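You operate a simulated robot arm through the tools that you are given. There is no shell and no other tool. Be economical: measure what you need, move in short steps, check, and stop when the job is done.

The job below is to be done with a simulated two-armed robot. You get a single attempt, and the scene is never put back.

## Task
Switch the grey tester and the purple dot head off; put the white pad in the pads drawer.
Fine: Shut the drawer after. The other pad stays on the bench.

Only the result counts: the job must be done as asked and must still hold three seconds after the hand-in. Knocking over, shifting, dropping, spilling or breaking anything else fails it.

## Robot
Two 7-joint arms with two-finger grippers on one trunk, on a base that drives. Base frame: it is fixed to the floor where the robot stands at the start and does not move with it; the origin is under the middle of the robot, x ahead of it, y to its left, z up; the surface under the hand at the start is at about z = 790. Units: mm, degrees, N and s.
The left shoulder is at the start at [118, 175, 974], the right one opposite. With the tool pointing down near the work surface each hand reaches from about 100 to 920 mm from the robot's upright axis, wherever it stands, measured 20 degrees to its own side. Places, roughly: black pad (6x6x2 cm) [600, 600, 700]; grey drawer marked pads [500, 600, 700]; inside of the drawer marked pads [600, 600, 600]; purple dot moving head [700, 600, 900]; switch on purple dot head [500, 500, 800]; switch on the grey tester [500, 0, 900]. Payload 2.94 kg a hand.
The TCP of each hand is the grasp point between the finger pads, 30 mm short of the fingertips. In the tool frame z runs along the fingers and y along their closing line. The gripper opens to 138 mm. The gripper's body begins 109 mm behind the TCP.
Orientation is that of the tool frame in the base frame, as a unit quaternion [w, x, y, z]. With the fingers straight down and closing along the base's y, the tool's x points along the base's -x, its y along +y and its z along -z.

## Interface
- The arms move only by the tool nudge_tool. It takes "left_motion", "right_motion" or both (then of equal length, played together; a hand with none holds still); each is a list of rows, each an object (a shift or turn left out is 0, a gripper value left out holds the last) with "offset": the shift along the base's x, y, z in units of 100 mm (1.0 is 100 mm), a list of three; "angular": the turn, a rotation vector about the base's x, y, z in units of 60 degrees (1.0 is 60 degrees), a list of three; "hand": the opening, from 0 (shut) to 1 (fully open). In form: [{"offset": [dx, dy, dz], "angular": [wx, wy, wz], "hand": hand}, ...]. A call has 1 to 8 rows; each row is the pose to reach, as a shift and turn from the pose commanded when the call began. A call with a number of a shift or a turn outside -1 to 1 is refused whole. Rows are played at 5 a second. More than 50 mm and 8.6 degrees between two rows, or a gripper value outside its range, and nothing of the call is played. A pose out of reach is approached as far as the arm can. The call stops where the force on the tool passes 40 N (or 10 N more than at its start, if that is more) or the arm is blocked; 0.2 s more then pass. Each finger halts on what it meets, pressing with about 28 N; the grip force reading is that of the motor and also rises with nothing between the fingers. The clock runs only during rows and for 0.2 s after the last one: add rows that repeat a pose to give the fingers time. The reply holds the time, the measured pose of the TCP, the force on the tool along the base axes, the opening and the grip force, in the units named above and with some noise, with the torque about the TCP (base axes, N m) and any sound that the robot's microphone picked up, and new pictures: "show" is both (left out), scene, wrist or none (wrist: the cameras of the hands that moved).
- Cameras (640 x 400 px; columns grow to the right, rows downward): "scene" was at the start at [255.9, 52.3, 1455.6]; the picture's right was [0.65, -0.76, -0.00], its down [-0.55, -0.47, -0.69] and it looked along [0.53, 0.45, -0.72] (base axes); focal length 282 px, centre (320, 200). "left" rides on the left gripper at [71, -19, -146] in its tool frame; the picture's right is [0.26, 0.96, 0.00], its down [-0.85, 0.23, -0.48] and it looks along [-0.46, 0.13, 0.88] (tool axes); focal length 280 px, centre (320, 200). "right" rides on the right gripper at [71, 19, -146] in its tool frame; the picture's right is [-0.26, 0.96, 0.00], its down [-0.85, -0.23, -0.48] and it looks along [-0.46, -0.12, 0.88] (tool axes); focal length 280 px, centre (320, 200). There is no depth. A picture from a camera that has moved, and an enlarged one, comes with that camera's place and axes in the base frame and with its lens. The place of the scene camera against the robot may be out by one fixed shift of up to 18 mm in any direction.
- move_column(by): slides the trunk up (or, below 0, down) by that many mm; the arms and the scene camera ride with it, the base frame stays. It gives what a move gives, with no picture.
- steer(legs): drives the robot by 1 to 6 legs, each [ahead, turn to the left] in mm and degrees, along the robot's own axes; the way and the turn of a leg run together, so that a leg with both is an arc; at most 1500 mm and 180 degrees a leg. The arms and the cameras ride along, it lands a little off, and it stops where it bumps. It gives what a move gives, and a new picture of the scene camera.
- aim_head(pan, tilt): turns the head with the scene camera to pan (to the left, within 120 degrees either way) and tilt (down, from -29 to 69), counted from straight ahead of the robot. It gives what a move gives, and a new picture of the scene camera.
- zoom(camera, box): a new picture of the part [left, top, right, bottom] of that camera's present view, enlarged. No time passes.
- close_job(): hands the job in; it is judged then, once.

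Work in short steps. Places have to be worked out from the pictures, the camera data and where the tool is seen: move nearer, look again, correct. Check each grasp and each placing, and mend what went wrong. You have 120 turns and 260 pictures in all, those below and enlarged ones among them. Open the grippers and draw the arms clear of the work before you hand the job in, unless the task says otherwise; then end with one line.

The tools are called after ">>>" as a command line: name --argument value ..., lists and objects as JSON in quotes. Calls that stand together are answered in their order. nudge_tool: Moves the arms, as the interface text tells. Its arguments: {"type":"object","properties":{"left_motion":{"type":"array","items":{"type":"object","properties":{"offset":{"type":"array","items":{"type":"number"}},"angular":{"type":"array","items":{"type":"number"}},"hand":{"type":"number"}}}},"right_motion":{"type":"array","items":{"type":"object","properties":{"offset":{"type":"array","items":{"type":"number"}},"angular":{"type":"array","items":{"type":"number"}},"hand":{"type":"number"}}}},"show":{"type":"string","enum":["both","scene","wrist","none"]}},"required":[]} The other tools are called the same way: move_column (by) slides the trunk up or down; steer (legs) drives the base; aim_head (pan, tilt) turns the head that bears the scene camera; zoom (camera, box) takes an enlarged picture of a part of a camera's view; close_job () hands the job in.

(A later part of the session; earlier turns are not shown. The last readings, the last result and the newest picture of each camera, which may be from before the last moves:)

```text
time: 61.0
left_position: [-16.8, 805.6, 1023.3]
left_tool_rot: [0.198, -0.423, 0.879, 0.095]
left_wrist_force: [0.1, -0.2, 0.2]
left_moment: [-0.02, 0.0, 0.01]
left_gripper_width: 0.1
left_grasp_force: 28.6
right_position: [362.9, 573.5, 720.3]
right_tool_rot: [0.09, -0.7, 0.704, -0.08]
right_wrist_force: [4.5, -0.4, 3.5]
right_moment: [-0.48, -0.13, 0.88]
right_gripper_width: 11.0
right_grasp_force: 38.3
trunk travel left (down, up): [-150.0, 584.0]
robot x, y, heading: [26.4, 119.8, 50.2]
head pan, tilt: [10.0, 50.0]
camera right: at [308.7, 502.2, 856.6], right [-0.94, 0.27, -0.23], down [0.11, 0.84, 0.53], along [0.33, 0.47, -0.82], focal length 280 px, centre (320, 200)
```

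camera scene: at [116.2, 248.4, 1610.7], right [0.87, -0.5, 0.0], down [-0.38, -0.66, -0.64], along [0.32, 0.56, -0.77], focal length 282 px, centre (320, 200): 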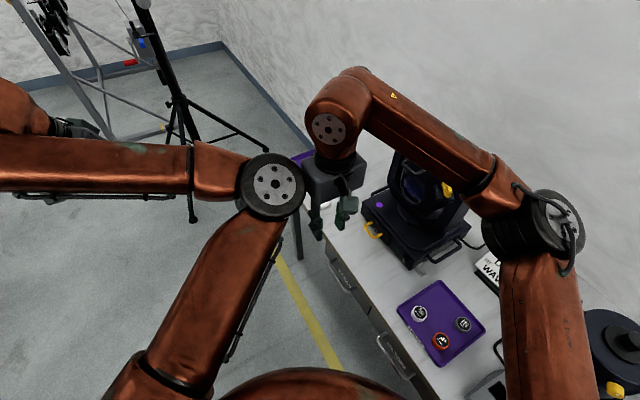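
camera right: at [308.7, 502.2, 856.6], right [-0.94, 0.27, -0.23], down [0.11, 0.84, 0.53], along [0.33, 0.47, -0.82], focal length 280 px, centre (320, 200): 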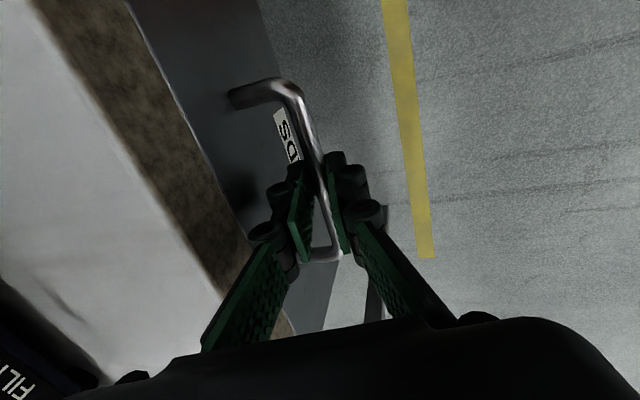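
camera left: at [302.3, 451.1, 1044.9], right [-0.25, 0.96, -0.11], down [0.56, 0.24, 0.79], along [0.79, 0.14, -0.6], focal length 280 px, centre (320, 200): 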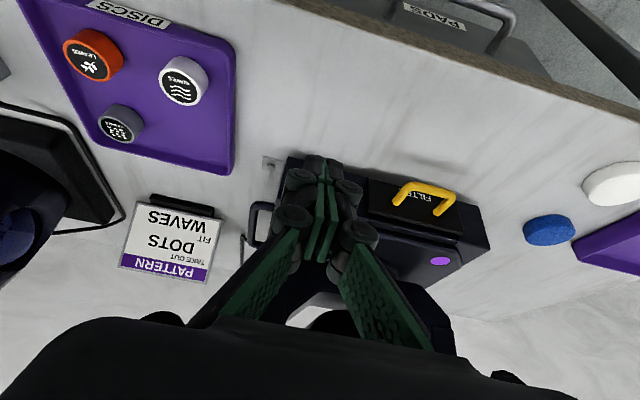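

Bar gripped (11 mm). Pulling the drawer out along -x.

>>> nudge_tool --right_motion '[{"offset": [-0.1, 0, 0]}, {"offset": [-0.25, 0, 0]}, {"offset": [-0.4, 0, 0]}, {"offset": [-0.55, 0, 0]}, {"offset": [-0.7, 0, 0]}, {"offset": [-0.85, 0, 0]}, {"offset": [-1.0, 0, 0]}]' --show "both"

```text
time: 62.6
left_position: [-18.6, 806.3, 1025.0]
left_tool_rot: [0.199, -0.423, 0.879, 0.094]
left_wrist_force: [-0.8, -0.2, -0.4]
left_moment: [0.03, 0.0, 0.02]
left_gripper_width: 0.0
left_grasp_force: 28.1
right_position: [261.7, 574.0, 718.4]
right_tool_rot: [0.091, -0.699, 0.705, -0.079]
right_wrist_force: [-0.2, 10.9, 26.3]
right_moment: [-0.18, -0.15, 0.96]
right_gripper_width: 11.2
right_grasp_force: 38.2
trunk travel left (down, up): [-150.0, 584.0]
robot x, y, heading: [30.6, 125.8, 50.4]
head pan, tilt: [10.0, 50.0]
camera scene: at [191.6, 340.8, 1451.1], right [0.87, -0.5, 0.0], down [-0.38, -0.67, -0.64], along [0.32, 0.56, -0.77], focal length 282 px, centre (320, 200)
camera right: at [207.2, 501.3, 856.3], right [-0.94, 0.27, -0.23], down [0.11, 0.84, 0.53], along [0.33, 0.47, -0.82], focal length 280 px, centre (320, 200)
```

scene: 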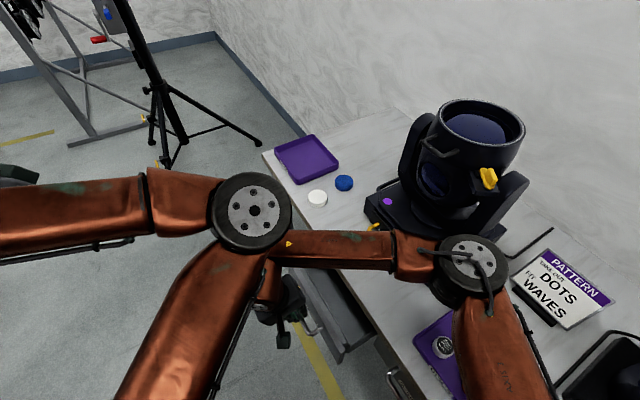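
right: 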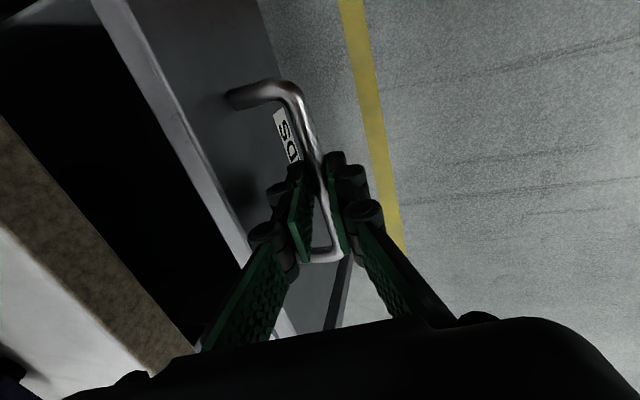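

Drawer is out ~100 mm. A 26 N vertical load has built up; I relieve it with +3 mm and pull another 80 mm.

>>> nudge_tool --right_motion '[{"offset": [0, -0.01, 0.03]}, {"offset": [-0.15, -0.01, 0.03]}, {"offset": [-0.3, -0.01, 0.03]}, {"offset": [-0.45, -0.01, 0.03]}, {"offset": [-0.6, -0.01, 0.03]}, {"offset": [-0.8, -0.01, 0.03]}]' --show "both"

```text
time: 64.0
left_position: [-16.2, 809.1, 1022.8]
left_tool_rot: [0.196, -0.424, 0.879, 0.094]
left_wrist_force: [-0.8, -0.5, 0.7]
left_moment: [0.04, -0.02, -0.02]
left_gripper_width: 0.0
left_grasp_force: 27.9
right_position: [184.6, 573.0, 719.2]
right_tool_rot: [0.088, -0.7, 0.704, -0.083]
right_wrist_force: [-0.5, 7.2, -24.9]
right_moment: [-0.69, 0.04, 0.75]
right_gripper_width: 11.3
right_grasp_force: 38.3
trunk travel left (down, up): [-150.0, 584.0]
robot x, y, heading: [30.9, 120.2, 50.4]
head pan, tilt: [10.0, 50.0]
camera scene: at [200.3, 353.4, 1448.8], right [0.87, -0.5, 0.0], down [-0.38, -0.67, -0.63], along [0.32, 0.55, -0.77], focal length 282 px, centre (320, 200)
camera right: at [129.4, 502.2, 857.1], right [-0.94, 0.27, -0.23], down [0.11, 0.84, 0.52], along [0.33, 0.46, -0.82], focal length 280 px, centre (320, 200)
```

scene: 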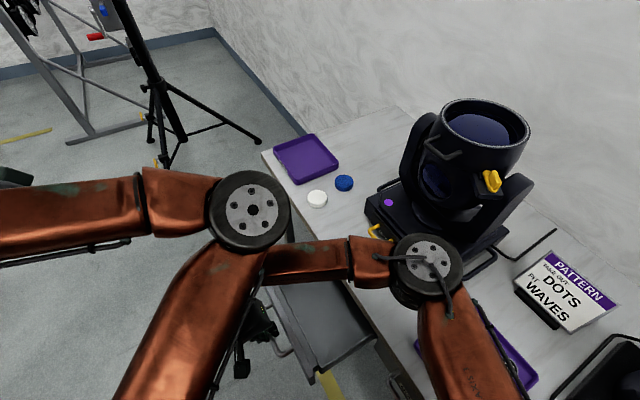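
right: 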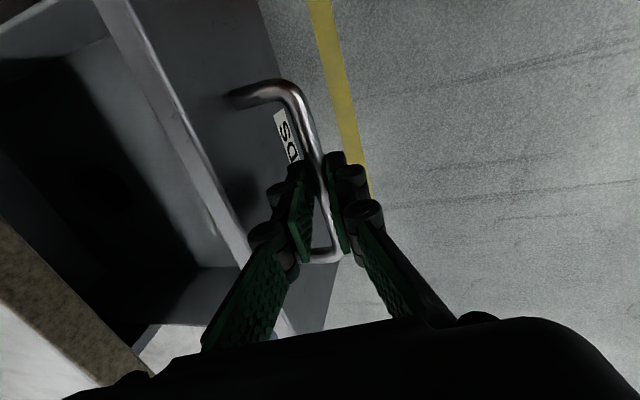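

Drawer is out ~180 mm, enough. I release the handle and draw the right hand back up along its axis.

>>> nudge_tool --right_motion '[{"offset": [0, 0, 0], "hand": 0.26}, {"offset": [0, 0, 0]}, {"offset": [0, 0, 0]}, {"offset": [-0.1, 0, 0.4]}, {"offset": [-0.2, 0, 0.8]}, {"offset": [-0.2, 0, 1.0]}]' --show "wrist"

```text
time: 65.6
left_position: [-22.7, 806.0, 1032.1]
left_tool_rot: [0.21, -0.426, 0.874, 0.098]
left_wrist_force: [0.1, -0.5, -0.2]
left_moment: [-0.01, 0.02, 0.04]
left_gripper_width: 0.0
left_grasp_force: 28.5
right_position: [196.5, 557.7, 772.7]
right_tool_rot: [0.1, -0.691, 0.701, -0.147]
right_wrist_force: [-0.1, 0.0, 0.8]
right_moment: [0.01, 0.02, -0.02]
right_gripper_width: 35.9
right_grasp_force: 0.1
trunk travel left (down, up): [-150.0, 584.0]
robot x, y, heading: [29.9, 123.3, 50.4]
head pan, tilt: [10.0, 50.0]
stopped in row 6 (right hand): the arm was blocked; the commanded pose is now the measured one
camera right: at [126.3, 497.5, 907.0], right [-0.9, 0.26, -0.35], down [0.08, 0.88, 0.47], along [0.43, 0.4, -0.81], focal length 280 px, centre (320, 200)
```

right: 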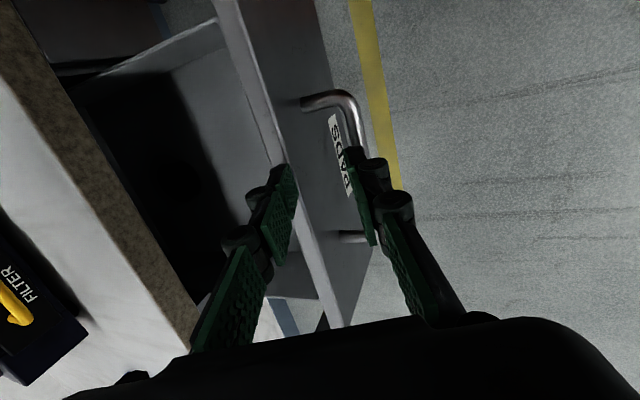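

The right arm got blocked by the left elbow; fingers are already above the bar. I first move the left arm off: unpitch its tool and head toward the pad side.

>>> nudge_tool --left_motion '[{"offset": [0.1, 0.1, 0.1]}, {"offset": [0.3, 0.2, 0.2]}, {"offset": [0.5, 0.3, 0.3]}, {"offset": [0.7, 0.3, 0.4]}, {"offset": [1.0, 0.3, 0.5]}, {"offset": [1.0, 0.3, 0.5]}]' --show "scene"

```text
time: 67.0
left_position: [76.1, 837.3, 1083.8]
left_tool_rot: [0.213, -0.428, 0.873, 0.098]
left_wrist_force: [0.1, -0.3, 0.3]
left_moment: [0.04, 0.01, -0.01]
left_gripper_width: 0.1
left_grasp_force: 28.5
right_position: [197.2, 557.2, 770.9]
right_tool_rot: [0.098, -0.69, 0.702, -0.148]
right_wrist_force: [0.5, 3.7, 13.1]
right_moment: [0.21, -0.36, -0.02]
right_gripper_width: 40.1
right_grasp_force: 2.8
trunk travel left (down, up): [-150.0, 584.0]
robot x, y, heading: [31.9, 127.6, 50.3]
head pan, tilt: [10.0, 50.0]
camera scene: at [192.4, 341.3, 1450.7], right [0.87, -0.5, 0.0], down [-0.38, -0.67, -0.64], along [0.32, 0.56, -0.77], focal length 282 px, centre (320, 200)
```

scene: 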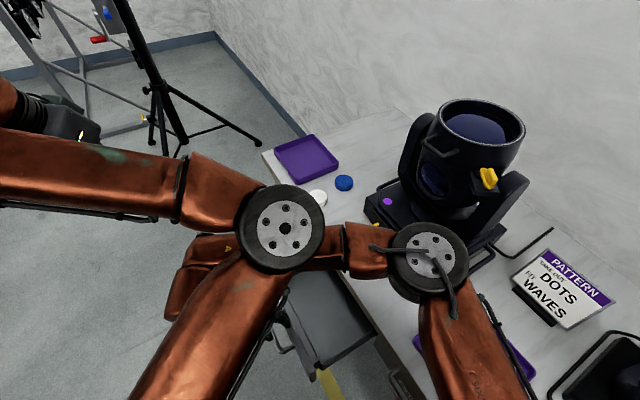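

Left elbow now sits above the right forearm; let me see what the right fingers touch before moving them.

>>> zoom --camera "right" --box '[160, 40, 480, 340]'

```text
1.33 times, centred on (320, 190) of right
camera zoom: at [127.0, 497.5, 906.2], right [-0.9, 0.27, -0.35], down [0.08, 0.88, 0.47], along [0.43, 0.39, -0.81], focal length 374 px, centre (320, 213)
```

zoom: 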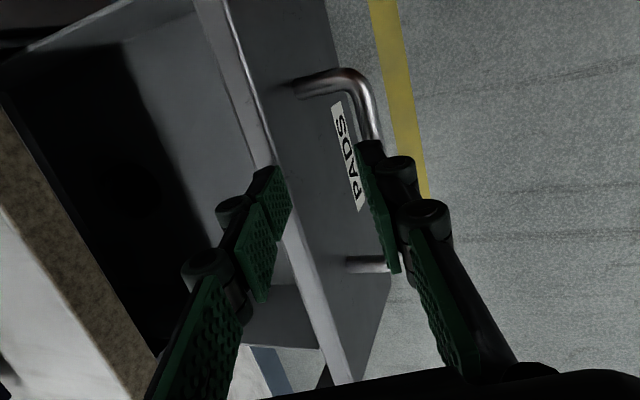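

The far fingertip rests on the drawer front's top edge. I reverse the left arm's move (and lift it) so its elbow frees the right forearm.

>>> nudge_tool --left_motion '[{"offset": [-0.2, 0, 0.15]}, {"offset": [-0.4, 0, 0.3]}, {"offset": [-0.6, 0, 0.45]}, {"offset": [-0.8, 0, 0.6]}, {"offset": [-1.0, 0.0, 0.8]}, {"offset": [-1.0, 0.0, 1.0]}, {"offset": [-1.0, 0.0, 1.0]}]' --show "scene"

```text
time: 68.6
left_position: [-23.5, 837.7, 1181.6]
left_tool_rot: [0.21, -0.427, 0.874, 0.099]
left_wrist_force: [-0.1, 0.6, -0.2]
left_moment: [-0.04, -0.01, 0.0]
left_gripper_width: 0.3
left_grasp_force: 28.4
right_position: [196.7, 557.2, 772.3]
right_tool_rot: [0.099, -0.69, 0.702, -0.147]
right_wrist_force: [-0.7, -0.4, 0.3]
right_moment: [-0.02, -0.02, 0.02]
right_gripper_width: 35.9
right_grasp_force: 0.1
trunk travel left (down, up): [-150.0, 584.0]
robot x, y, heading: [31.3, 125.5, 50.3]
head pan, tilt: [10.0, 50.0]
camera scene: at [192.7, 342.3, 1450.4], right [0.87, -0.5, 0.0], down [-0.38, -0.67, -0.64], along [0.32, 0.56, -0.77], focal length 282 px, centre (320, 200)
```

scene: 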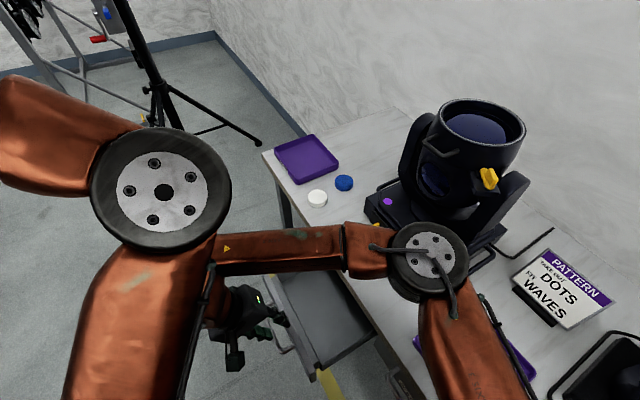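

Contact is gone (force ~0). Now lifting the right hand straight up.

>>> nudge_tool --right_motion '[{"offset": [0, 0, 0.2]}, {"offset": [0, -0.05, 0.4]}, {"offset": [0.1, -0.1, 0.6]}, {"offset": [0.25, -0.2, 0.8]}, {"offset": [0.4, -0.4, 1.0]}, {"offset": [0.4, -0.4, 1.0]}]' --show "scene"

```text
time: 70.0
left_position: [-24.1, 835.6, 1183.0]
left_tool_rot: [0.214, -0.425, 0.874, 0.099]
left_wrist_force: [-0.2, 0.6, 0.2]
left_moment: [-0.05, -0.03, -0.01]
left_gripper_width: 0.1
left_grasp_force: 28.3
right_position: [243.2, 519.5, 863.4]
right_tool_rot: [0.099, -0.686, 0.704, -0.158]
right_wrist_force: [-0.7, 0.6, 0.3]
right_moment: [-0.03, 0.03, -0.01]
right_gripper_width: 35.7
right_grasp_force: 0.0
trunk travel left (down, up): [-150.0, 584.0]
robot x, y, heading: [28.9, 123.1, 49.9]
head pan, tilt: [10.0, 50.0]
camera scene: at [192.6, 342.4, 1450.4], right [0.87, -0.5, 0.0], down [-0.38, -0.67, -0.64], along [0.32, 0.56, -0.77], focal length 282 px, centre (320, 200)
```

scene: 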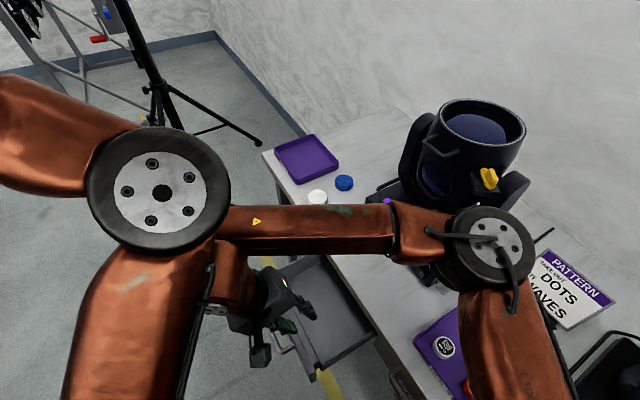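

Clear of the drawer. I pull the right hand further to the right and up, out of the left arm's way.

>>> nudge_tool --right_motion '[{"offset": [0, -0.3, 0.15]}, {"offset": [0, -0.6, 0.3]}, {"offset": [0, -0.9, 0.5]}, {"offset": [0.0, -1.0, 0.8]}, {"offset": [0.0, -1.0, 1.0]}, {"offset": [0.0, -1.0, 1.0]}]' --show "none"

>>> nudge_tool --right_motion '[{"offset": [0, -0.2, 0.15], "angular": [0, 0, -0.12]}, {"offset": [0, -0.4, 0.3], "angular": [0, 0, -0.24]}, {"offset": [0, -0.6, 0.4], "angular": [0, 0, -0.36]}, {"offset": [0.0, -0.8, 0.5], "angular": [0, 0, -0.48]}, {"offset": [0.0, -0.8, 0.5], "angular": [0, 0, -0.6]}]' --show "scene"

```text
time: 71.1
left_position: [-27.7, 834.7, 1184.6]
left_tool_rot: [0.216, -0.428, 0.872, 0.097]
left_wrist_force: [0.3, 0.1, 0.0]
left_moment: [0.0, -0.04, -0.03]
left_gripper_width: 0.0
left_grasp_force: 27.9
right_position: [272.4, 413.3, 906.8]
right_tool_rot: [0.099, -0.657, 0.711, -0.229]
right_wrist_force: [-0.1, -0.2, 0.1]
right_moment: [-0.01, -0.01, 0.0]
right_gripper_width: 35.7
right_grasp_force: 0.0
trunk travel left (down, up): [-150.0, 584.0]
robot x, y, heading: [35.0, 125.9, 50.4]
head pan, tilt: [10.0, 50.0]
stopped in row 5 (right hand): the arm was blocked; the commanded pose is now the measured one
```

```text
time: 72.3
left_position: [-27.9, 834.4, 1183.0]
left_tool_rot: [0.217, -0.428, 0.872, 0.098]
left_wrist_force: [-0.2, -0.4, 0.0]
left_moment: [-0.04, 0.04, -0.01]
left_gripper_width: 0.2
left_grasp_force: 28.1
right_position: [274.0, 332.3, 957.1]
right_tool_rot: [0.023, -0.406, 0.879, -0.25]
right_wrist_force: [-0.1, -0.6, 0.5]
right_moment: [-0.03, -0.02, -0.04]
right_gripper_width: 35.7
right_grasp_force: 0.1
trunk travel left (down, up): [-150.0, 584.0]
robot x, y, heading: [30.8, 123.4, 50.4]
head pan, tilt: [10.0, 50.0]
camera scene: at [193.5, 341.9, 1450.3], right [0.87, -0.5, 0.0], down [-0.38, -0.67, -0.64], along [0.32, 0.56, -0.77], focal length 282 px, centre (320, 200)
```

scene: 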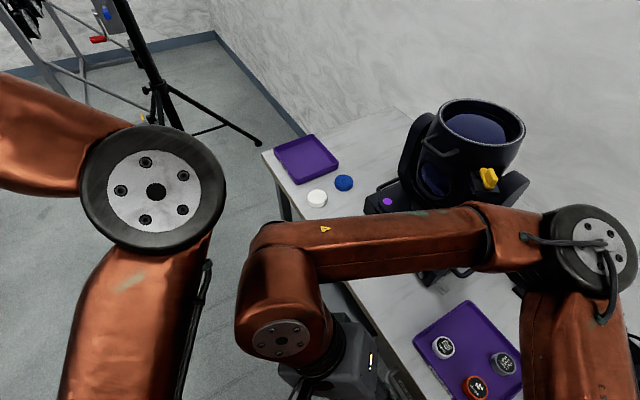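

Moving the right hand a further 100 mm right/up.

>>> nudge_tool --right_motion '[{"offset": [0.05, -0.3, 0.2]}, {"offset": [0.1, -0.6, 0.4]}, {"offset": [0.2, -0.9, 0.5]}, {"offset": [0.2, -1.0, 0.5]}, {"offset": [0.2, -1.0, 0.5]}]' --show "scene"

```text
time: 73.5
left_position: [-27.7, 834.7, 1184.8]
left_tool_rot: [0.217, -0.428, 0.872, 0.098]
left_wrist_force: [0.5, 0.3, -0.8]
left_moment: [0.02, -0.03, 0.01]
left_gripper_width: 0.0
left_grasp_force: 28.3
right_position: [293.9, 233.6, 1006.8]
right_tool_rot: [0.024, -0.406, 0.879, -0.249]
right_wrist_force: [0.1, 0.2, 0.6]
right_moment: [0.0, 0.01, -0.01]
right_gripper_width: 36.0
right_grasp_force: 0.1
trunk travel left (down, up): [-150.0, 584.0]
robot x, y, heading: [32.1, 122.3, 50.1]
head pan, tilt: [10.0, 50.0]
camera scene: at [193.3, 341.0, 1450.6], right [0.87, -0.5, 0.0], down [-0.38, -0.66, -0.64], along [0.32, 0.56, -0.77], focal length 282 px, centre (320, 200)
```

scene: 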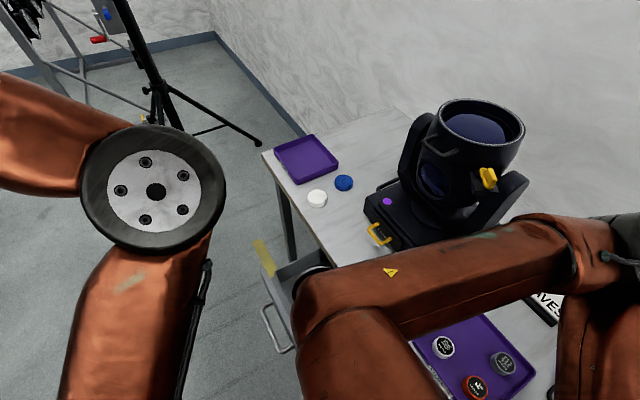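

Right arm is out of the way and the open drawer is visible. Now I straighten the left tool to point down, open it and bring it toward the pad.

>>> nudge_tool --left_motion '[{"offset": [0.2, 0, 0], "angular": [-0.09, 0.07, 0], "hand": 0.68}, {"offset": [0.4, 0, 0], "angular": [-0.18, 0.14, 0]}, {"offset": [0.6, 0, 0], "angular": [-0.27, 0.21, 0]}, {"offset": [0.8, 0, 0], "angular": [-0.361, 0.282, 0]}, {"offset": [1.0, 0, 0], "angular": [-0.361, 0.282, 0]}]' --show "none"

>>> nudge_tool --left_motion '[{"offset": [0.35, 0, 0]}, {"offset": [0.7, 0, 0]}, {"offset": [1.0, 0, -0.1]}, {"offset": [1.0, 0, -0.1]}]' --show "none"

>>> nudge_tool --left_motion '[{"offset": [0.35, 0, 0]}, {"offset": [0.7, 0, 0]}, {"offset": [1.0, 0, -0.1]}, {"offset": [1.0, 0, -0.1]}]' --show "both"

```text
time: 74.7
left_position: [73.1, 833.2, 1185.6]
left_tool_rot: [0.002, -0.441, 0.898, -0.006]
left_wrist_force: [0.2, 0.5, 0.0]
left_moment: [0.01, 0.05, 0.01]
left_gripper_width: 94.1
left_grasp_force: 0.1
right_position: [293.6, 233.3, 1006.9]
right_tool_rot: [0.024, -0.407, 0.879, -0.248]
right_wrist_force: [-0.3, 0.1, 1.0]
right_moment: [0.02, 0.0, 0.0]
right_gripper_width: 36.3
right_grasp_force: 0.0
trunk travel left (down, up): [-150.0, 584.0]
robot x, y, heading: [30.1, 123.0, 50.3]
head pan, tilt: [10.0, 50.0]
```

```text
time: 75.7
left_position: [171.0, 835.3, 1175.1]
left_tool_rot: [0.004, -0.442, 0.897, -0.005]
left_wrist_force: [-1.0, -1.1, 0.2]
left_moment: [0.0, -0.01, 0.01]
left_gripper_width: 93.9
left_grasp_force: 0.0
right_position: [292.7, 233.2, 1006.6]
right_tool_rot: [0.023, -0.407, 0.878, -0.249]
right_wrist_force: [-0.9, 0.1, 0.9]
right_moment: [0.0, 0.02, 0.05]
right_gripper_width: 35.9
right_grasp_force: 0.1
trunk travel left (down, up): [-150.0, 584.0]
robot x, y, heading: [33.5, 120.6, 50.0]
head pan, tilt: [10.0, 50.0]
```

```text
time: 76.7
left_position: [271.5, 835.0, 1163.9]
left_tool_rot: [0.004, -0.442, 0.897, -0.006]
left_wrist_force: [-0.5, -0.6, 0.7]
left_moment: [0.0, -0.01, 0.01]
left_gripper_width: 93.8
left_grasp_force: 0.0
right_position: [293.0, 234.1, 1006.3]
right_tool_rot: [0.024, -0.406, 0.879, -0.249]
right_wrist_force: [0.0, 0.6, 0.6]
right_moment: [0.01, -0.02, 0.05]
right_gripper_width: 35.9
right_grasp_force: 0.0
trunk travel left (down, up): [-150.0, 584.0]
robot x, y, heading: [30.3, 118.6, 50.2]
head pan, tilt: [10.0, 50.0]
camera scene: at [192.3, 340.6, 1450.9], right [0.87, -0.5, 0.0], down [-0.38, -0.66, -0.64], along [0.32, 0.56, -0.77], focal length 282 px, centre (320, 200)
camera left: at [243.0, 767.8, 1312.3], right [-0.92, 0.38, -0.01], down [0.33, 0.82, 0.47], along [0.19, 0.43, -0.88], focal length 280 px, centre (320, 200)
```

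scene: 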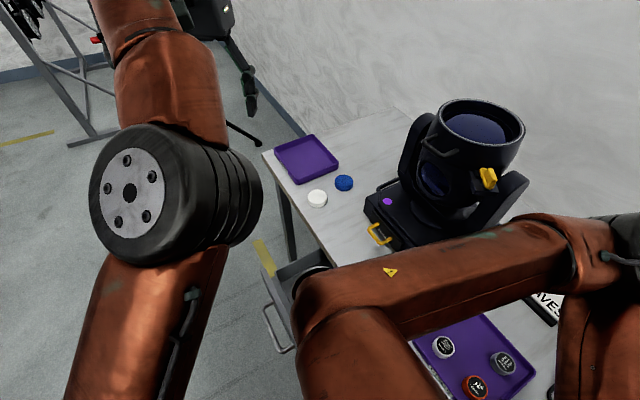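
left: 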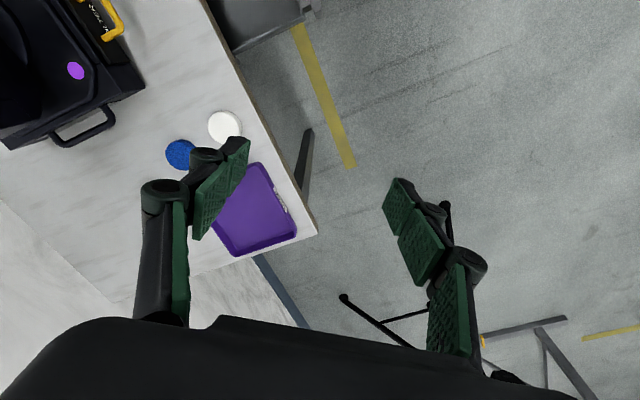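

White pad triangulates to [454, 811]. Moving over it.

>>> nudge_tool --left_motion '[{"offset": [0.35, -0.1, -0.25]}, {"offset": [0.7, -0.2, -0.5]}, {"offset": [1.0, -0.23, -0.8]}, {"offset": [1.0, -0.23, -1.0]}]' --show "none"

>>> nudge_tool --left_motion '[{"offset": [0.35, 0, -0.25]}, {"offset": [0.7, 0, -0.5]}, {"offset": [0.83, 0, -0.9]}, {"offset": [0.83, 0, -1.0]}, {"offset": [0.83, 0, -1.0]}]' --show "both"

```text
time: 77.7
left_position: [373.5, 811.4, 1063.5]
left_tool_rot: [0.003, -0.442, 0.897, -0.005]
left_wrist_force: [-1.3, 0.3, 0.1]
left_moment: [-0.03, -0.03, -0.01]
left_gripper_width: 93.9
left_grasp_force: 0.1
right_position: [293.8, 233.3, 1006.4]
right_tool_rot: [0.022, -0.407, 0.879, -0.248]
right_wrist_force: [-0.6, -0.7, 0.2]
right_moment: [-0.02, 0.0, 0.01]
right_gripper_width: 35.8
right_grasp_force: 0.1
trunk travel left (down, up): [-150.0, 584.0]
robot x, y, heading: [30.4, 126.6, 50.0]
head pan, tilt: [10.0, 50.0]
```

```text
time: 78.9
left_position: [456.8, 812.1, 965.9]
left_tool_rot: [0.004, -0.441, 0.898, -0.006]
left_wrist_force: [-0.5, -0.8, -0.3]
left_moment: [-0.04, -0.01, 0.0]
left_gripper_width: 94.1
left_grasp_force: 0.1
right_position: [294.5, 232.8, 1008.9]
right_tool_rot: [0.023, -0.406, 0.879, -0.249]
right_wrist_force: [0.4, 0.3, -1.1]
right_moment: [-0.02, 0.04, 0.02]
right_gripper_width: 35.7
right_grasp_force: 0.0
trunk travel left (down, up): [-150.0, 584.0]
robot x, y, heading: [29.0, 123.7, 50.3]
head pan, tilt: [10.0, 50.0]
camera scene: at [202.8, 352.0, 1449.5], right [0.87, -0.5, 0.0], down [-0.39, -0.67, -0.63], along [0.31, 0.55, -0.77], focal length 282 px, centre (320, 200)
camera left: at [427.8, 744.4, 1114.2], right [-0.92, 0.38, -0.01], down [0.33, 0.82, 0.47], along [0.19, 0.43, -0.88], focal length 280 px, centre (320, 200)
```

scene: 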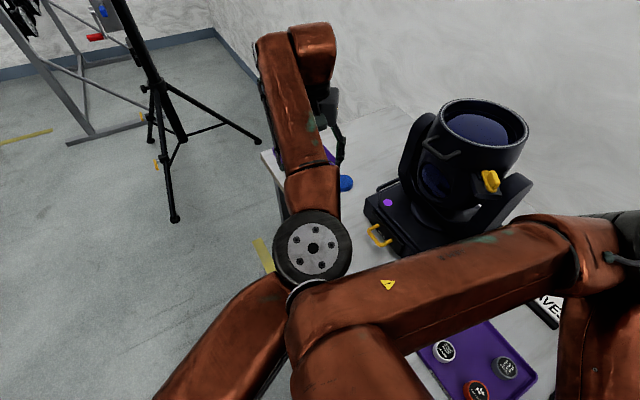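
left: 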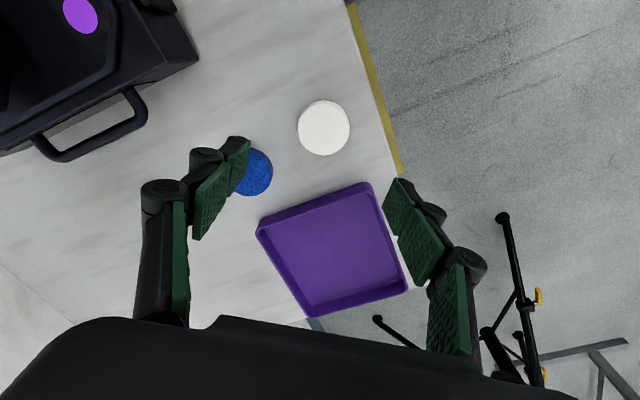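

Pad confirmed at [456, 813], directly under the hand. Descending 100 mm.

>>> nudge_tool --left_motion '[{"offset": [0, 0, -0.4]}, {"offset": [0, 0, -0.8]}, {"offset": [0, 0, -1.0]}, {"offset": [0, 0, -1.0]}]' --show "wrist"

```text
time: 79.9
left_position: [460.4, 814.3, 865.3]
left_tool_rot: [0.002, -0.442, 0.897, -0.006]
left_wrist_force: [-0.4, -1.0, 0.7]
left_moment: [0.03, -0.08, 0.04]
left_gripper_width: 93.7
left_grasp_force: 0.1
right_position: [296.2, 235.9, 1008.7]
right_tool_rot: [0.021, -0.406, 0.879, -0.25]
right_wrist_force: [-0.5, 0.1, 0.7]
right_moment: [0.03, -0.02, 0.03]
right_gripper_width: 36.1
right_grasp_force: 0.1
trunk travel left (down, up): [-150.0, 584.0]
robot x, y, heading: [32.2, 122.9, 49.8]
head pan, tilt: [10.0, 50.0]
camera left: at [429.5, 747.5, 1012.2], right [-0.92, 0.38, -0.01], down [0.33, 0.82, 0.47], along [0.19, 0.43, -0.88], focal length 280 px, centre (320, 200)
```

left: 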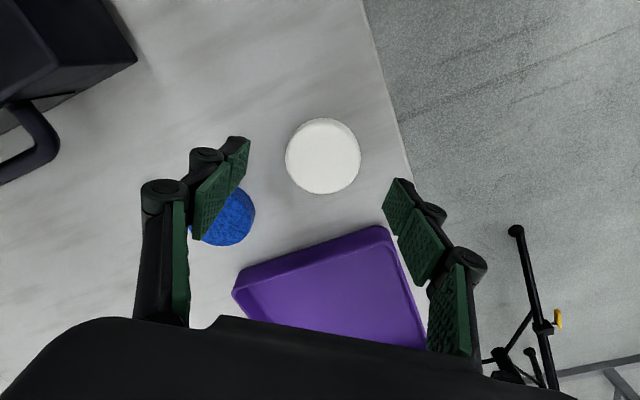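

Aligned within 3 mm; blue pad is clear. Descending to grip height and closing.

>>> nudge_tool --left_motion '[{"offset": [-0.03, 0, -0.2]}, {"offset": [-0.03, 0, -0.35]}, {"offset": [-0.03, 0, -0.41]}, {"offset": [-0.03, 0, -0.41], "hand": 0.3}, {"offset": [-0.03, 0, -0.41]}, {"offset": [-0.03, 0, -0.41]}, {"offset": [-0.03, 0, -0.41]}]' --show "wrist"

```text
time: 81.5
left_position: [449.4, 809.9, 827.6]
left_tool_rot: [0.004, -0.441, 0.897, -0.005]
left_wrist_force: [-0.1, 0.8, -0.1]
left_moment: [0.06, 0.01, 0.02]
left_gripper_width: 55.2
left_grasp_force: 27.7
right_position: [291.9, 231.7, 1007.1]
right_tool_rot: [0.025, -0.407, 0.879, -0.247]
right_wrist_force: [-0.3, -0.3, 0.2]
right_moment: [0.05, 0.0, 0.0]
right_gripper_width: 35.8
right_grasp_force: 0.0
trunk travel left (down, up): [-150.0, 584.0]
robot x, y, heading: [31.0, 122.0, 50.2]
head pan, tilt: [10.0, 50.0]
camera left: at [421.2, 741.9, 973.7], right [-0.92, 0.38, -0.01], down [0.33, 0.82, 0.48], along [0.19, 0.44, -0.88], focal length 280 px, centre (320, 200)
```

left: 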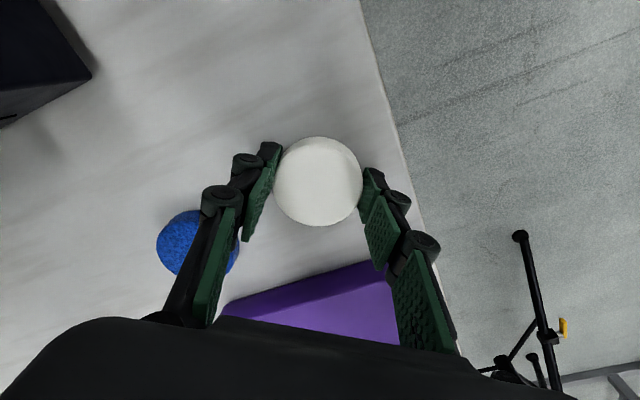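

Pad is gripped (55 mm wide). Lifting 100 mm.

>>> nudge_tool --left_motion '[{"offset": [0, 0, 0.2]}, {"offset": [0, 0, 0.5]}, {"offset": [0, 0, 0.8]}, {"offset": [0, 0, 1.0]}]' --show "both"

```text
time: 82.5
left_position: [450.9, 810.8, 922.8]
left_tool_rot: [0.004, -0.442, 0.897, -0.006]
left_wrist_force: [-0.3, 0.5, 1.1]
left_moment: [0.01, 0.04, -0.01]
left_gripper_width: 54.9
left_grasp_force: 27.8
right_position: [293.5, 232.5, 1006.7]
right_tool_rot: [0.024, -0.407, 0.879, -0.249]
right_wrist_force: [-0.5, -0.2, 0.5]
right_moment: [-0.01, 0.01, -0.03]
right_gripper_width: 36.0
right_grasp_force: 0.0
trunk travel left (down, up): [-150.0, 584.0]
robot x, y, heading: [31.6, 124.7, 50.3]
head pan, tilt: [10.0, 50.0]
camera scene: at [192.9, 340.7, 1450.8], right [0.87, -0.5, 0.0], down [-0.38, -0.66, -0.64], along [0.32, 0.56, -0.77], focal length 282 px, centre (320, 200)
camera left: at [421.4, 743.5, 1071.3], right [-0.92, 0.38, -0.01], down [0.33, 0.82, 0.47], along [0.19, 0.43, -0.88], focal length 280 px, centre (320, 200)
```

scene: 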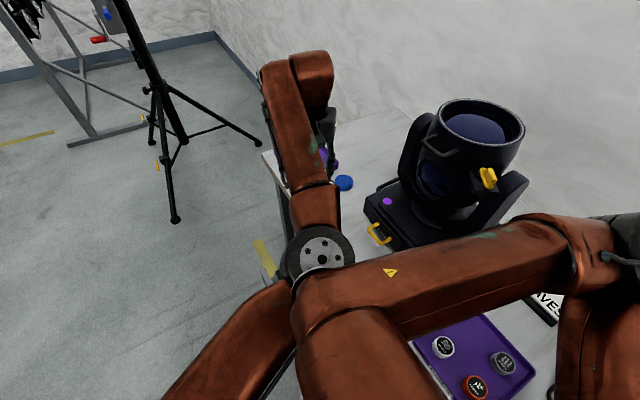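
left: 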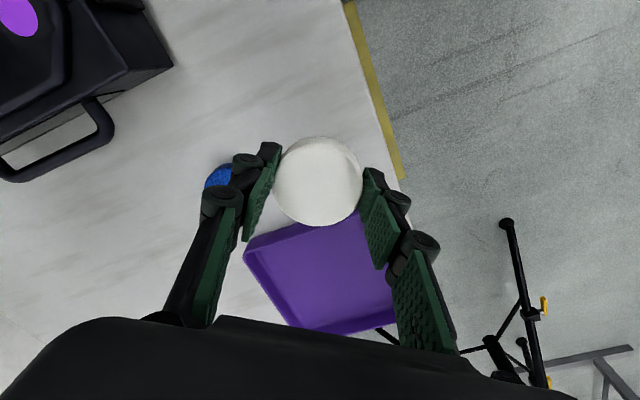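

Pad held, blue pad undisturbed. Before crossing to the drawer I move the right arm further right, to leave room for the left elbow.

>>> nudge_tool --right_motion '[{"offset": [0.0, -0.3, 0.2]}, {"offset": [0.0, -0.6, 0.4]}, {"offset": [0.0, -0.9, 0.5]}, {"offset": [0.0, -1.0, 0.6]}]' --left_motion '[{"offset": [-0.3, 0, 0.2]}, {"offset": [-0.6, 0, 0.4]}, {"offset": [-0.9, 0, 0.5]}, {"offset": [-1.0, 0, 0.6]}]' --show "scene"

```text
time: 83.3
left_position: [354.7, 796.9, 983.8]
left_tool_rot: [0.012, -0.442, 0.897, -0.004]
left_wrist_force: [-0.2, 0.7, -0.6]
left_moment: [-0.09, 0.08, 0.02]
left_gripper_width: 55.5
left_grasp_force: 28.3
right_position: [284.0, 139.8, 1054.9]
right_tool_rot: [0.043, -0.4, 0.884, -0.236]
right_wrist_force: [17.4, 59.9, 17.9]
right_moment: [1.87, -0.19, -0.92]
right_gripper_width: 53.6
right_grasp_force: 5.8
trunk travel left (down, up): [-150.0, 584.0]
robot x, y, heading: [32.2, 125.8, 50.2]
head pan, tilt: [10.0, 50.0]
stopped in row 4 (right hand): the force on the tool passed its limit at 70 N (the readings are from after the stop); the commanded pose is now the measured one
camera scene: at [193.8, 341.8, 1450.5], right [0.87, -0.5, 0.0], down [-0.38, -0.67, -0.64], along [0.32, 0.56, -0.77], focal length 282 px, centre (320, 200)
```

scene: 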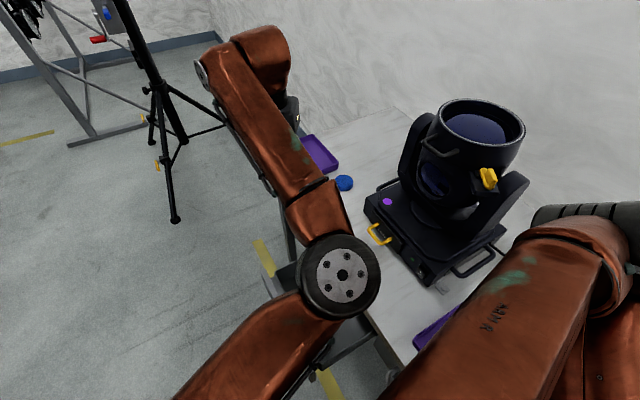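

The right fingers touched the robot's own arm; I move the right hand back 40 mm.

>>> nudge_tool --right_motion '[{"offset": [0.1, 0.25, 0.0]}, {"offset": [0.2, 0.4, 0.0]}, {"offset": [0.2, 0.4, 0.0]}]' --show "none"

>>> aim_head --pan -25 --tilt 50

```text
time: 84.1
left_position: [361.8, 805.5, 978.7]
left_tool_rot: [0.009, -0.441, 0.898, -0.006]
left_wrist_force: [-0.3, 0.1, -1.5]
left_moment: [-0.01, -0.08, 0.02]
left_gripper_width: 55.4
left_grasp_force: 28.4
right_position: [312.0, 187.1, 1054.9]
right_tool_rot: [0.035, -0.403, 0.882, -0.242]
right_wrist_force: [-0.3, 1.9, 0.8]
right_moment: [0.02, -0.03, 0.0]
right_gripper_width: 38.5
right_grasp_force: 0.0
trunk travel left (down, up): [-150.0, 584.0]
robot x, y, heading: [32.4, 121.5, 50.4]
head pan, tilt: [10.0, 50.0]
```

```text
time: 85.1
left_position: [361.1, 804.8, 977.2]
left_tool_rot: [0.007, -0.441, 0.897, -0.005]
left_wrist_force: [0.0, -0.2, -1.0]
left_moment: [0.03, -0.05, 0.01]
left_gripper_width: 55.3
left_grasp_force: 28.3
right_position: [310.8, 188.3, 1054.3]
right_tool_rot: [0.034, -0.402, 0.882, -0.242]
right_wrist_force: [-0.4, 2.5, 0.6]
right_moment: [0.02, -0.02, 0.05]
right_gripper_width: 37.3
right_grasp_force: 0.1
trunk travel left (down, up): [-150.0, 584.0]
robot x, y, heading: [27.7, 126.4, 49.9]
head pan, tilt: [-25.0, 50.0]
camera scene: at [236.7, 321.0, 1449.1], right [0.43, -0.9, 0.01], down [-0.7, -0.33, -0.63], along [0.57, 0.27, -0.77], focal length 282 px, centre (320, 200)
```

scene: 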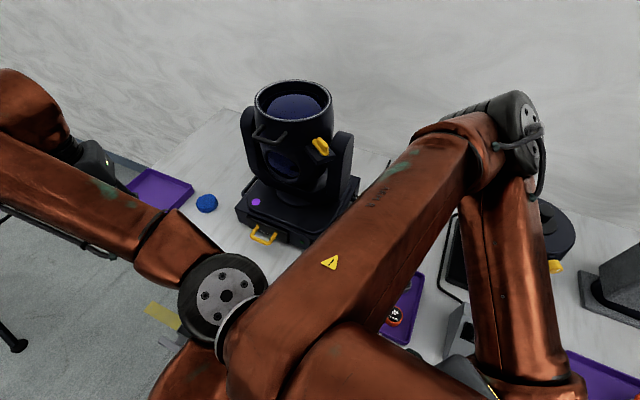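

Stepping the left hand toward the drawer opening at [310, 575], watching for interference.

>>> nudge_tool --left_motion '[{"offset": [-0.15, -0.2, 0.1]}, {"offset": [-0.3, -0.4, 0.1]}, {"offset": [-0.45, -0.7, 0.1]}, {"offset": [-0.5, -1.0, 0.1]}]' --show "scene"

```text
time: 86.1
left_position: [308.2, 700.4, 993.8]
left_tool_rot: [0.011, -0.442, 0.897, -0.002]
left_wrist_force: [-0.5, 0.2, 1.4]
left_moment: [0.12, -0.04, -0.03]
left_gripper_width: 55.4
left_grasp_force: 28.1
right_position: [305.3, 182.3, 1056.8]
right_tool_rot: [0.037, -0.403, 0.882, -0.241]
right_wrist_force: [-1.6, -0.2, 0.6]
right_moment: [0.12, -0.07, 0.05]
right_gripper_width: 36.4
right_grasp_force: 0.1
trunk travel left (down, up): [-150.0, 584.0]
robot x, y, heading: [32.7, 122.8, 50.1]
head pan, tilt: [-25.0, 50.0]
camera scene: at [221.9, 302.6, 1452.1], right [0.43, -0.9, 0.0], down [-0.69, -0.32, -0.64], along [0.58, 0.28, -0.76], focal length 282 px, centre (320, 200)
```

scene: 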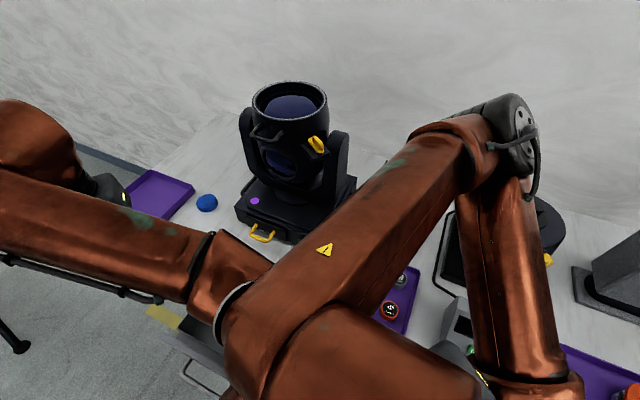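

Left elbow is sliding under the right wrist; I raise the right hand 100 mm to give it space.

>>> nudge_tool --right_motion '[{"offset": [0.0, 0, 0.4]}, {"offset": [0.0, 0, 0.8]}, {"offset": [0.05, 0, 1.0]}, {"offset": [0.05, 0, 1.0]}]' --show "none"

>>> nudge_tool --left_motion '[{"offset": [0, -0.2, 0]}, {"offset": [0, -0.45, 0]}, {"offset": [0, -0.7, 0]}, {"offset": [0, -0.9, 0]}]' --show "both"

```text
time: 87.1
left_position: [309.8, 704.2, 987.3]
left_tool_rot: [0.008, -0.442, 0.897, -0.005]
left_wrist_force: [0.0, 0.6, -0.8]
left_moment: [-0.07, -0.02, 0.04]
left_gripper_width: 55.4
left_grasp_force: 28.2
right_position: [298.1, 187.7, 1116.3]
right_tool_rot: [0.034, -0.403, 0.882, -0.241]
right_wrist_force: [0.1, 0.5, 0.4]
right_moment: [-0.06, 0.03, -0.02]
right_gripper_width: 35.9
right_grasp_force: 0.0
right hand out of reach, approached as far as the arm can: row 2, 3, 4
trunk travel left (down, up): [-150.0, 584.0]
robot x, y, heading: [33.5, 121.9, 50.3]
head pan, tilt: [-25.0, 50.0]
```

```text
time: 87.7
left_position: [307.3, 670.9, 986.3]
left_tool_rot: [0.006, -0.443, 0.897, -0.004]
left_wrist_force: [-0.5, 0.0, 0.3]
left_moment: [0.03, 0.0, -0.02]
left_gripper_width: 55.3
left_grasp_force: 27.9
right_position: [292.9, 182.5, 1119.8]
right_tool_rot: [0.034, -0.406, 0.881, -0.239]
right_wrist_force: [-5.8, -5.0, 11.1]
right_moment: [1.43, -0.46, 0.59]
right_gripper_width: 35.8
right_grasp_force: 0.0
trunk travel left (down, up): [-150.0, 584.0]
robot x, y, heading: [33.4, 127.0, 50.0]
head pan, tilt: [-25.0, 50.0]
stopped in row 2 (right hand): the force on the tool passed its limit at 84 N (the readings are from after the stop); the commanded pose is now the measured one
camera scene: at [223.8, 305.9, 1451.0], right [0.43, -0.9, 0.0], down [-0.69, -0.33, -0.64], along [0.58, 0.27, -0.77], focal length 282 px, centre (320, 200)
camera left: at [278.6, 603.4, 1133.6], right [-0.93, 0.38, -0.01], down [0.33, 0.82, 0.48], along [0.19, 0.44, -0.88], focal length 280 px, centre (320, 200)
```

scene: 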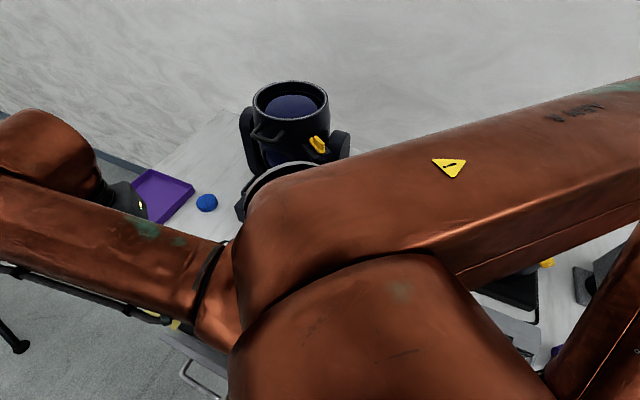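
left: 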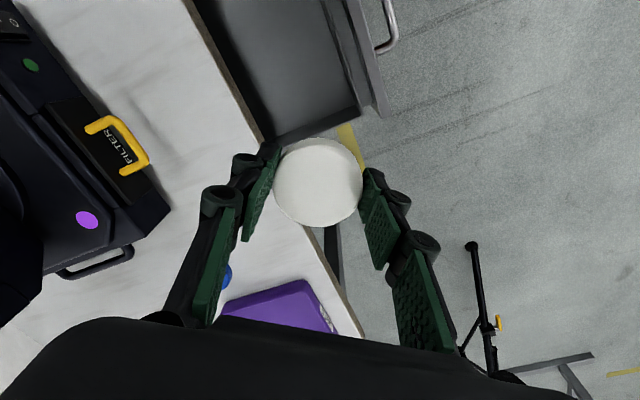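

The left elbow meets the right hand. I send the right hand toward the robot's own right-front (base +x), high above the bench, to clear it.

>>> nudge_tool --right_motion '[{"offset": [0.3, -0.05, 0]}, {"offset": [0.6, -0.1, 0.0]}, {"offset": [1.0, -0.15, 0.0]}, {"offset": [1.0, -0.15, 0.0]}]' --show "none"

>>> nudge_tool --right_motion '[{"offset": [0.3, -0.1, 0]}, {"offset": [0.6, -0.2, 0.0]}, {"offset": [1.0, -0.3, 0.0]}, {"offset": [1.0, -0.3, 0.0]}]' --show "both"

```text
time: 88.0
left_position: [309.1, 671.1, 983.2]
left_tool_rot: [0.002, -0.442, 0.897, -0.003]
left_wrist_force: [-0.6, -0.2, 0.3]
left_moment: [0.01, 0.04, 0.02]
left_gripper_width: 55.5
left_grasp_force: 28.2
right_position: [294.6, 181.2, 1116.8]
right_tool_rot: [0.032, -0.409, 0.881, -0.234]
right_wrist_force: [-1.2, -2.5, 3.2]
right_moment: [0.43, -0.03, 0.09]
right_gripper_width: 36.0
right_grasp_force: 0.0
right hand out of reach, approached as far as the arm can: row 1
trunk travel left (down, up): [-150.0, 584.0]
robot x, y, heading: [30.5, 122.4, 49.8]
head pan, tilt: [-25.0, 50.0]
stopped in row 1 (right hand): the force on the tool passed its limit at 74 N (the readings are from after the stop); the commanded pose is now the measured one
```

```text
time: 88.3
left_position: [309.9, 669.9, 981.3]
left_tool_rot: [0.0, -0.441, 0.897, -0.001]
left_wrist_force: [-0.1, 0.1, 0.7]
left_moment: [0.0, 0.04, -0.01]
left_gripper_width: 55.3
left_grasp_force: 27.7
right_position: [300.6, 179.7, 1115.2]
right_tool_rot: [0.027, -0.415, 0.881, -0.226]
right_wrist_force: [-0.3, -0.2, 0.1]
right_moment: [0.0, 0.05, -0.03]
right_gripper_width: 35.9
right_grasp_force: 0.0
right hand out of reach, approached as far as the arm can: row 1
trunk travel left (down, up): [-150.0, 584.0]
robot x, y, heading: [31.6, 123.6, 50.1]
head pan, tilt: [-25.0, 50.0]
stopped in row 1 (right hand): the force on the tool passed its limit at 72 N (the readings are from after the stop); the commanded pose is now the measured one
camera scene: at [226.5, 306.5, 1450.4], right [0.43, -0.9, 0.0], down [-0.69, -0.33, -0.64], along [0.58, 0.27, -0.77], focal length 282 px, centre (320, 200)
camera right: at [205.6, 192.5, 1247.5], right [-0.52, 0.73, -0.44], down [0.61, 0.68, 0.4], along [0.6, -0.06, -0.8], focal length 280 px, centre (320, 200)
```

scene: 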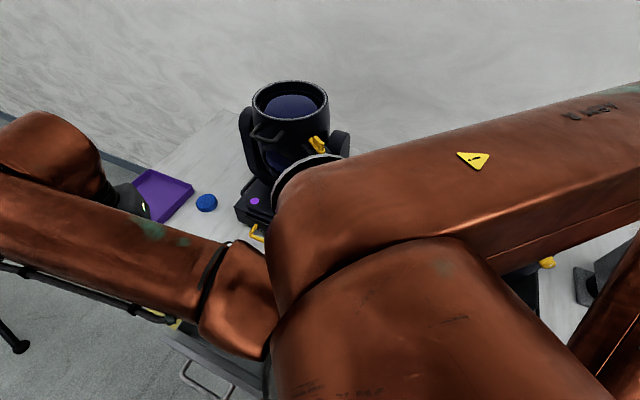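
right: 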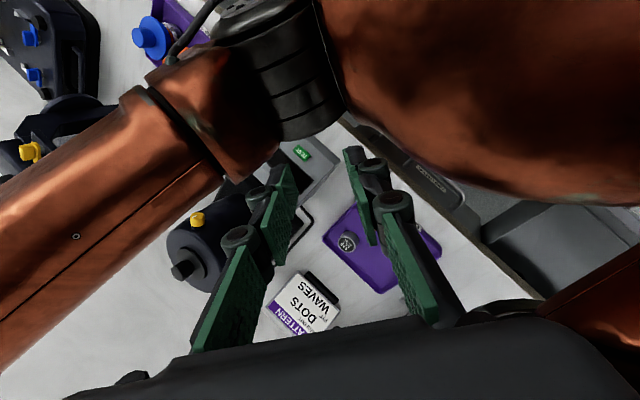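

The right hand is free of load now. It's cramped high up; I try forward and slightly down instead.

>>> nudge_tool --right_motion '[{"offset": [0.1, 0.0, -0.1]}, {"offset": [0.3, 0.0, -0.2]}, {"offset": [0.6, 0.0, -0.3]}, {"offset": [0.9, 0.0, -0.3]}]' --show "scene"

```text
time: 88.6
left_position: [311.1, 670.3, 978.6]
left_tool_rot: [-0.001, -0.442, 0.897, 0.0]
left_wrist_force: [1.2, 0.8, -0.7]
left_moment: [0.01, 0.04, -0.03]
left_gripper_width: 55.4
left_grasp_force: 27.8
right_position: [301.6, 179.2, 1112.0]
right_tool_rot: [0.024, -0.42, 0.88, -0.222]
right_wrist_force: [-0.8, -0.1, 1.9]
right_moment: [0.29, 0.04, 0.08]
right_gripper_width: 35.6
right_grasp_force: 0.0
trunk travel left (down, up): [-150.0, 584.0]
robot x, y, heading: [35.6, 124.5, 50.3]
head pan, tilt: [-25.0, 50.0]
stopped in row 1 (right hand): the force on the tool passed its limit at 60 N (the readings are from after the stop); the commanded pose is now the measured one
camera scene: at [226.5, 307.3, 1450.2], right [0.43, -0.9, 0.0], down [-0.69, -0.33, -0.64], along [0.58, 0.27, -0.77], focal length 282 px, centre (320, 200)
```

scene: 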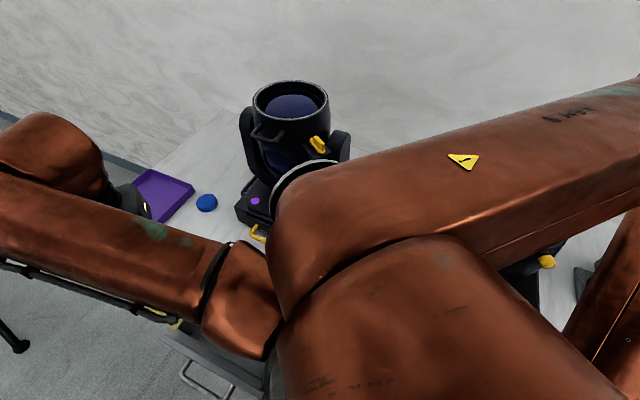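

The right wrist is sitting on the left elbow. I move the left hand back out (+y) first to unload, then re-park the right arm.

>>> nudge_tool --left_motion '[{"offset": [0.1, 0.3, 0]}, {"offset": [0.2, 0.6, 0]}, {"offset": [0.4, 0.9, 0]}, {"offset": [0.7, 1.0, 0.0]}, {"offset": [1.0, 1.0, 0.0]}, {"offset": [1.0, 1.0, 0.0]}]' --show "scene"

```text
time: 90.0
left_position: [408.0, 772.7, 979.8]
left_tool_rot: [-0.001, -0.441, 0.898, -0.001]
left_wrist_force: [0.1, 0.3, 0.3]
left_moment: [0.0, 0.0, 0.03]
left_gripper_width: 55.1
left_grasp_force: 28.2
right_position: [300.8, 180.6, 1112.0]
right_tool_rot: [0.026, -0.419, 0.88, -0.222]
right_wrist_force: [-0.3, 0.4, 0.1]
right_moment: [-0.03, -0.01, -0.02]
right_gripper_width: 36.1
right_grasp_force: 0.1
trunk travel left (down, up): [-150.0, 584.0]
robot x, y, heading: [32.8, 121.3, 50.4]
head pan, tilt: [-25.0, 50.0]
camera scene: at [224.5, 307.1, 1450.7], right [0.43, -0.9, 0.0], down [-0.69, -0.33, -0.64], along [0.58, 0.27, -0.77], focal length 282 px, centre (320, 200)
```

scene: 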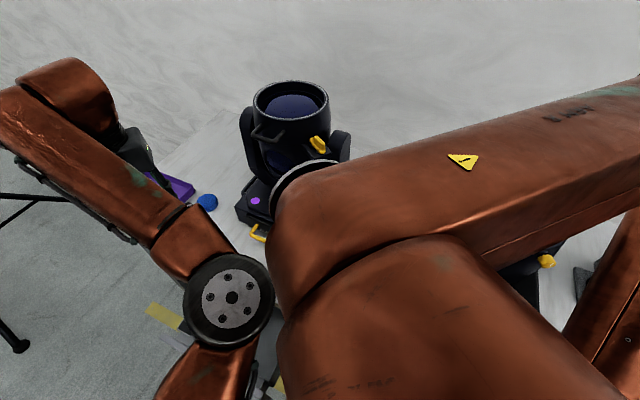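

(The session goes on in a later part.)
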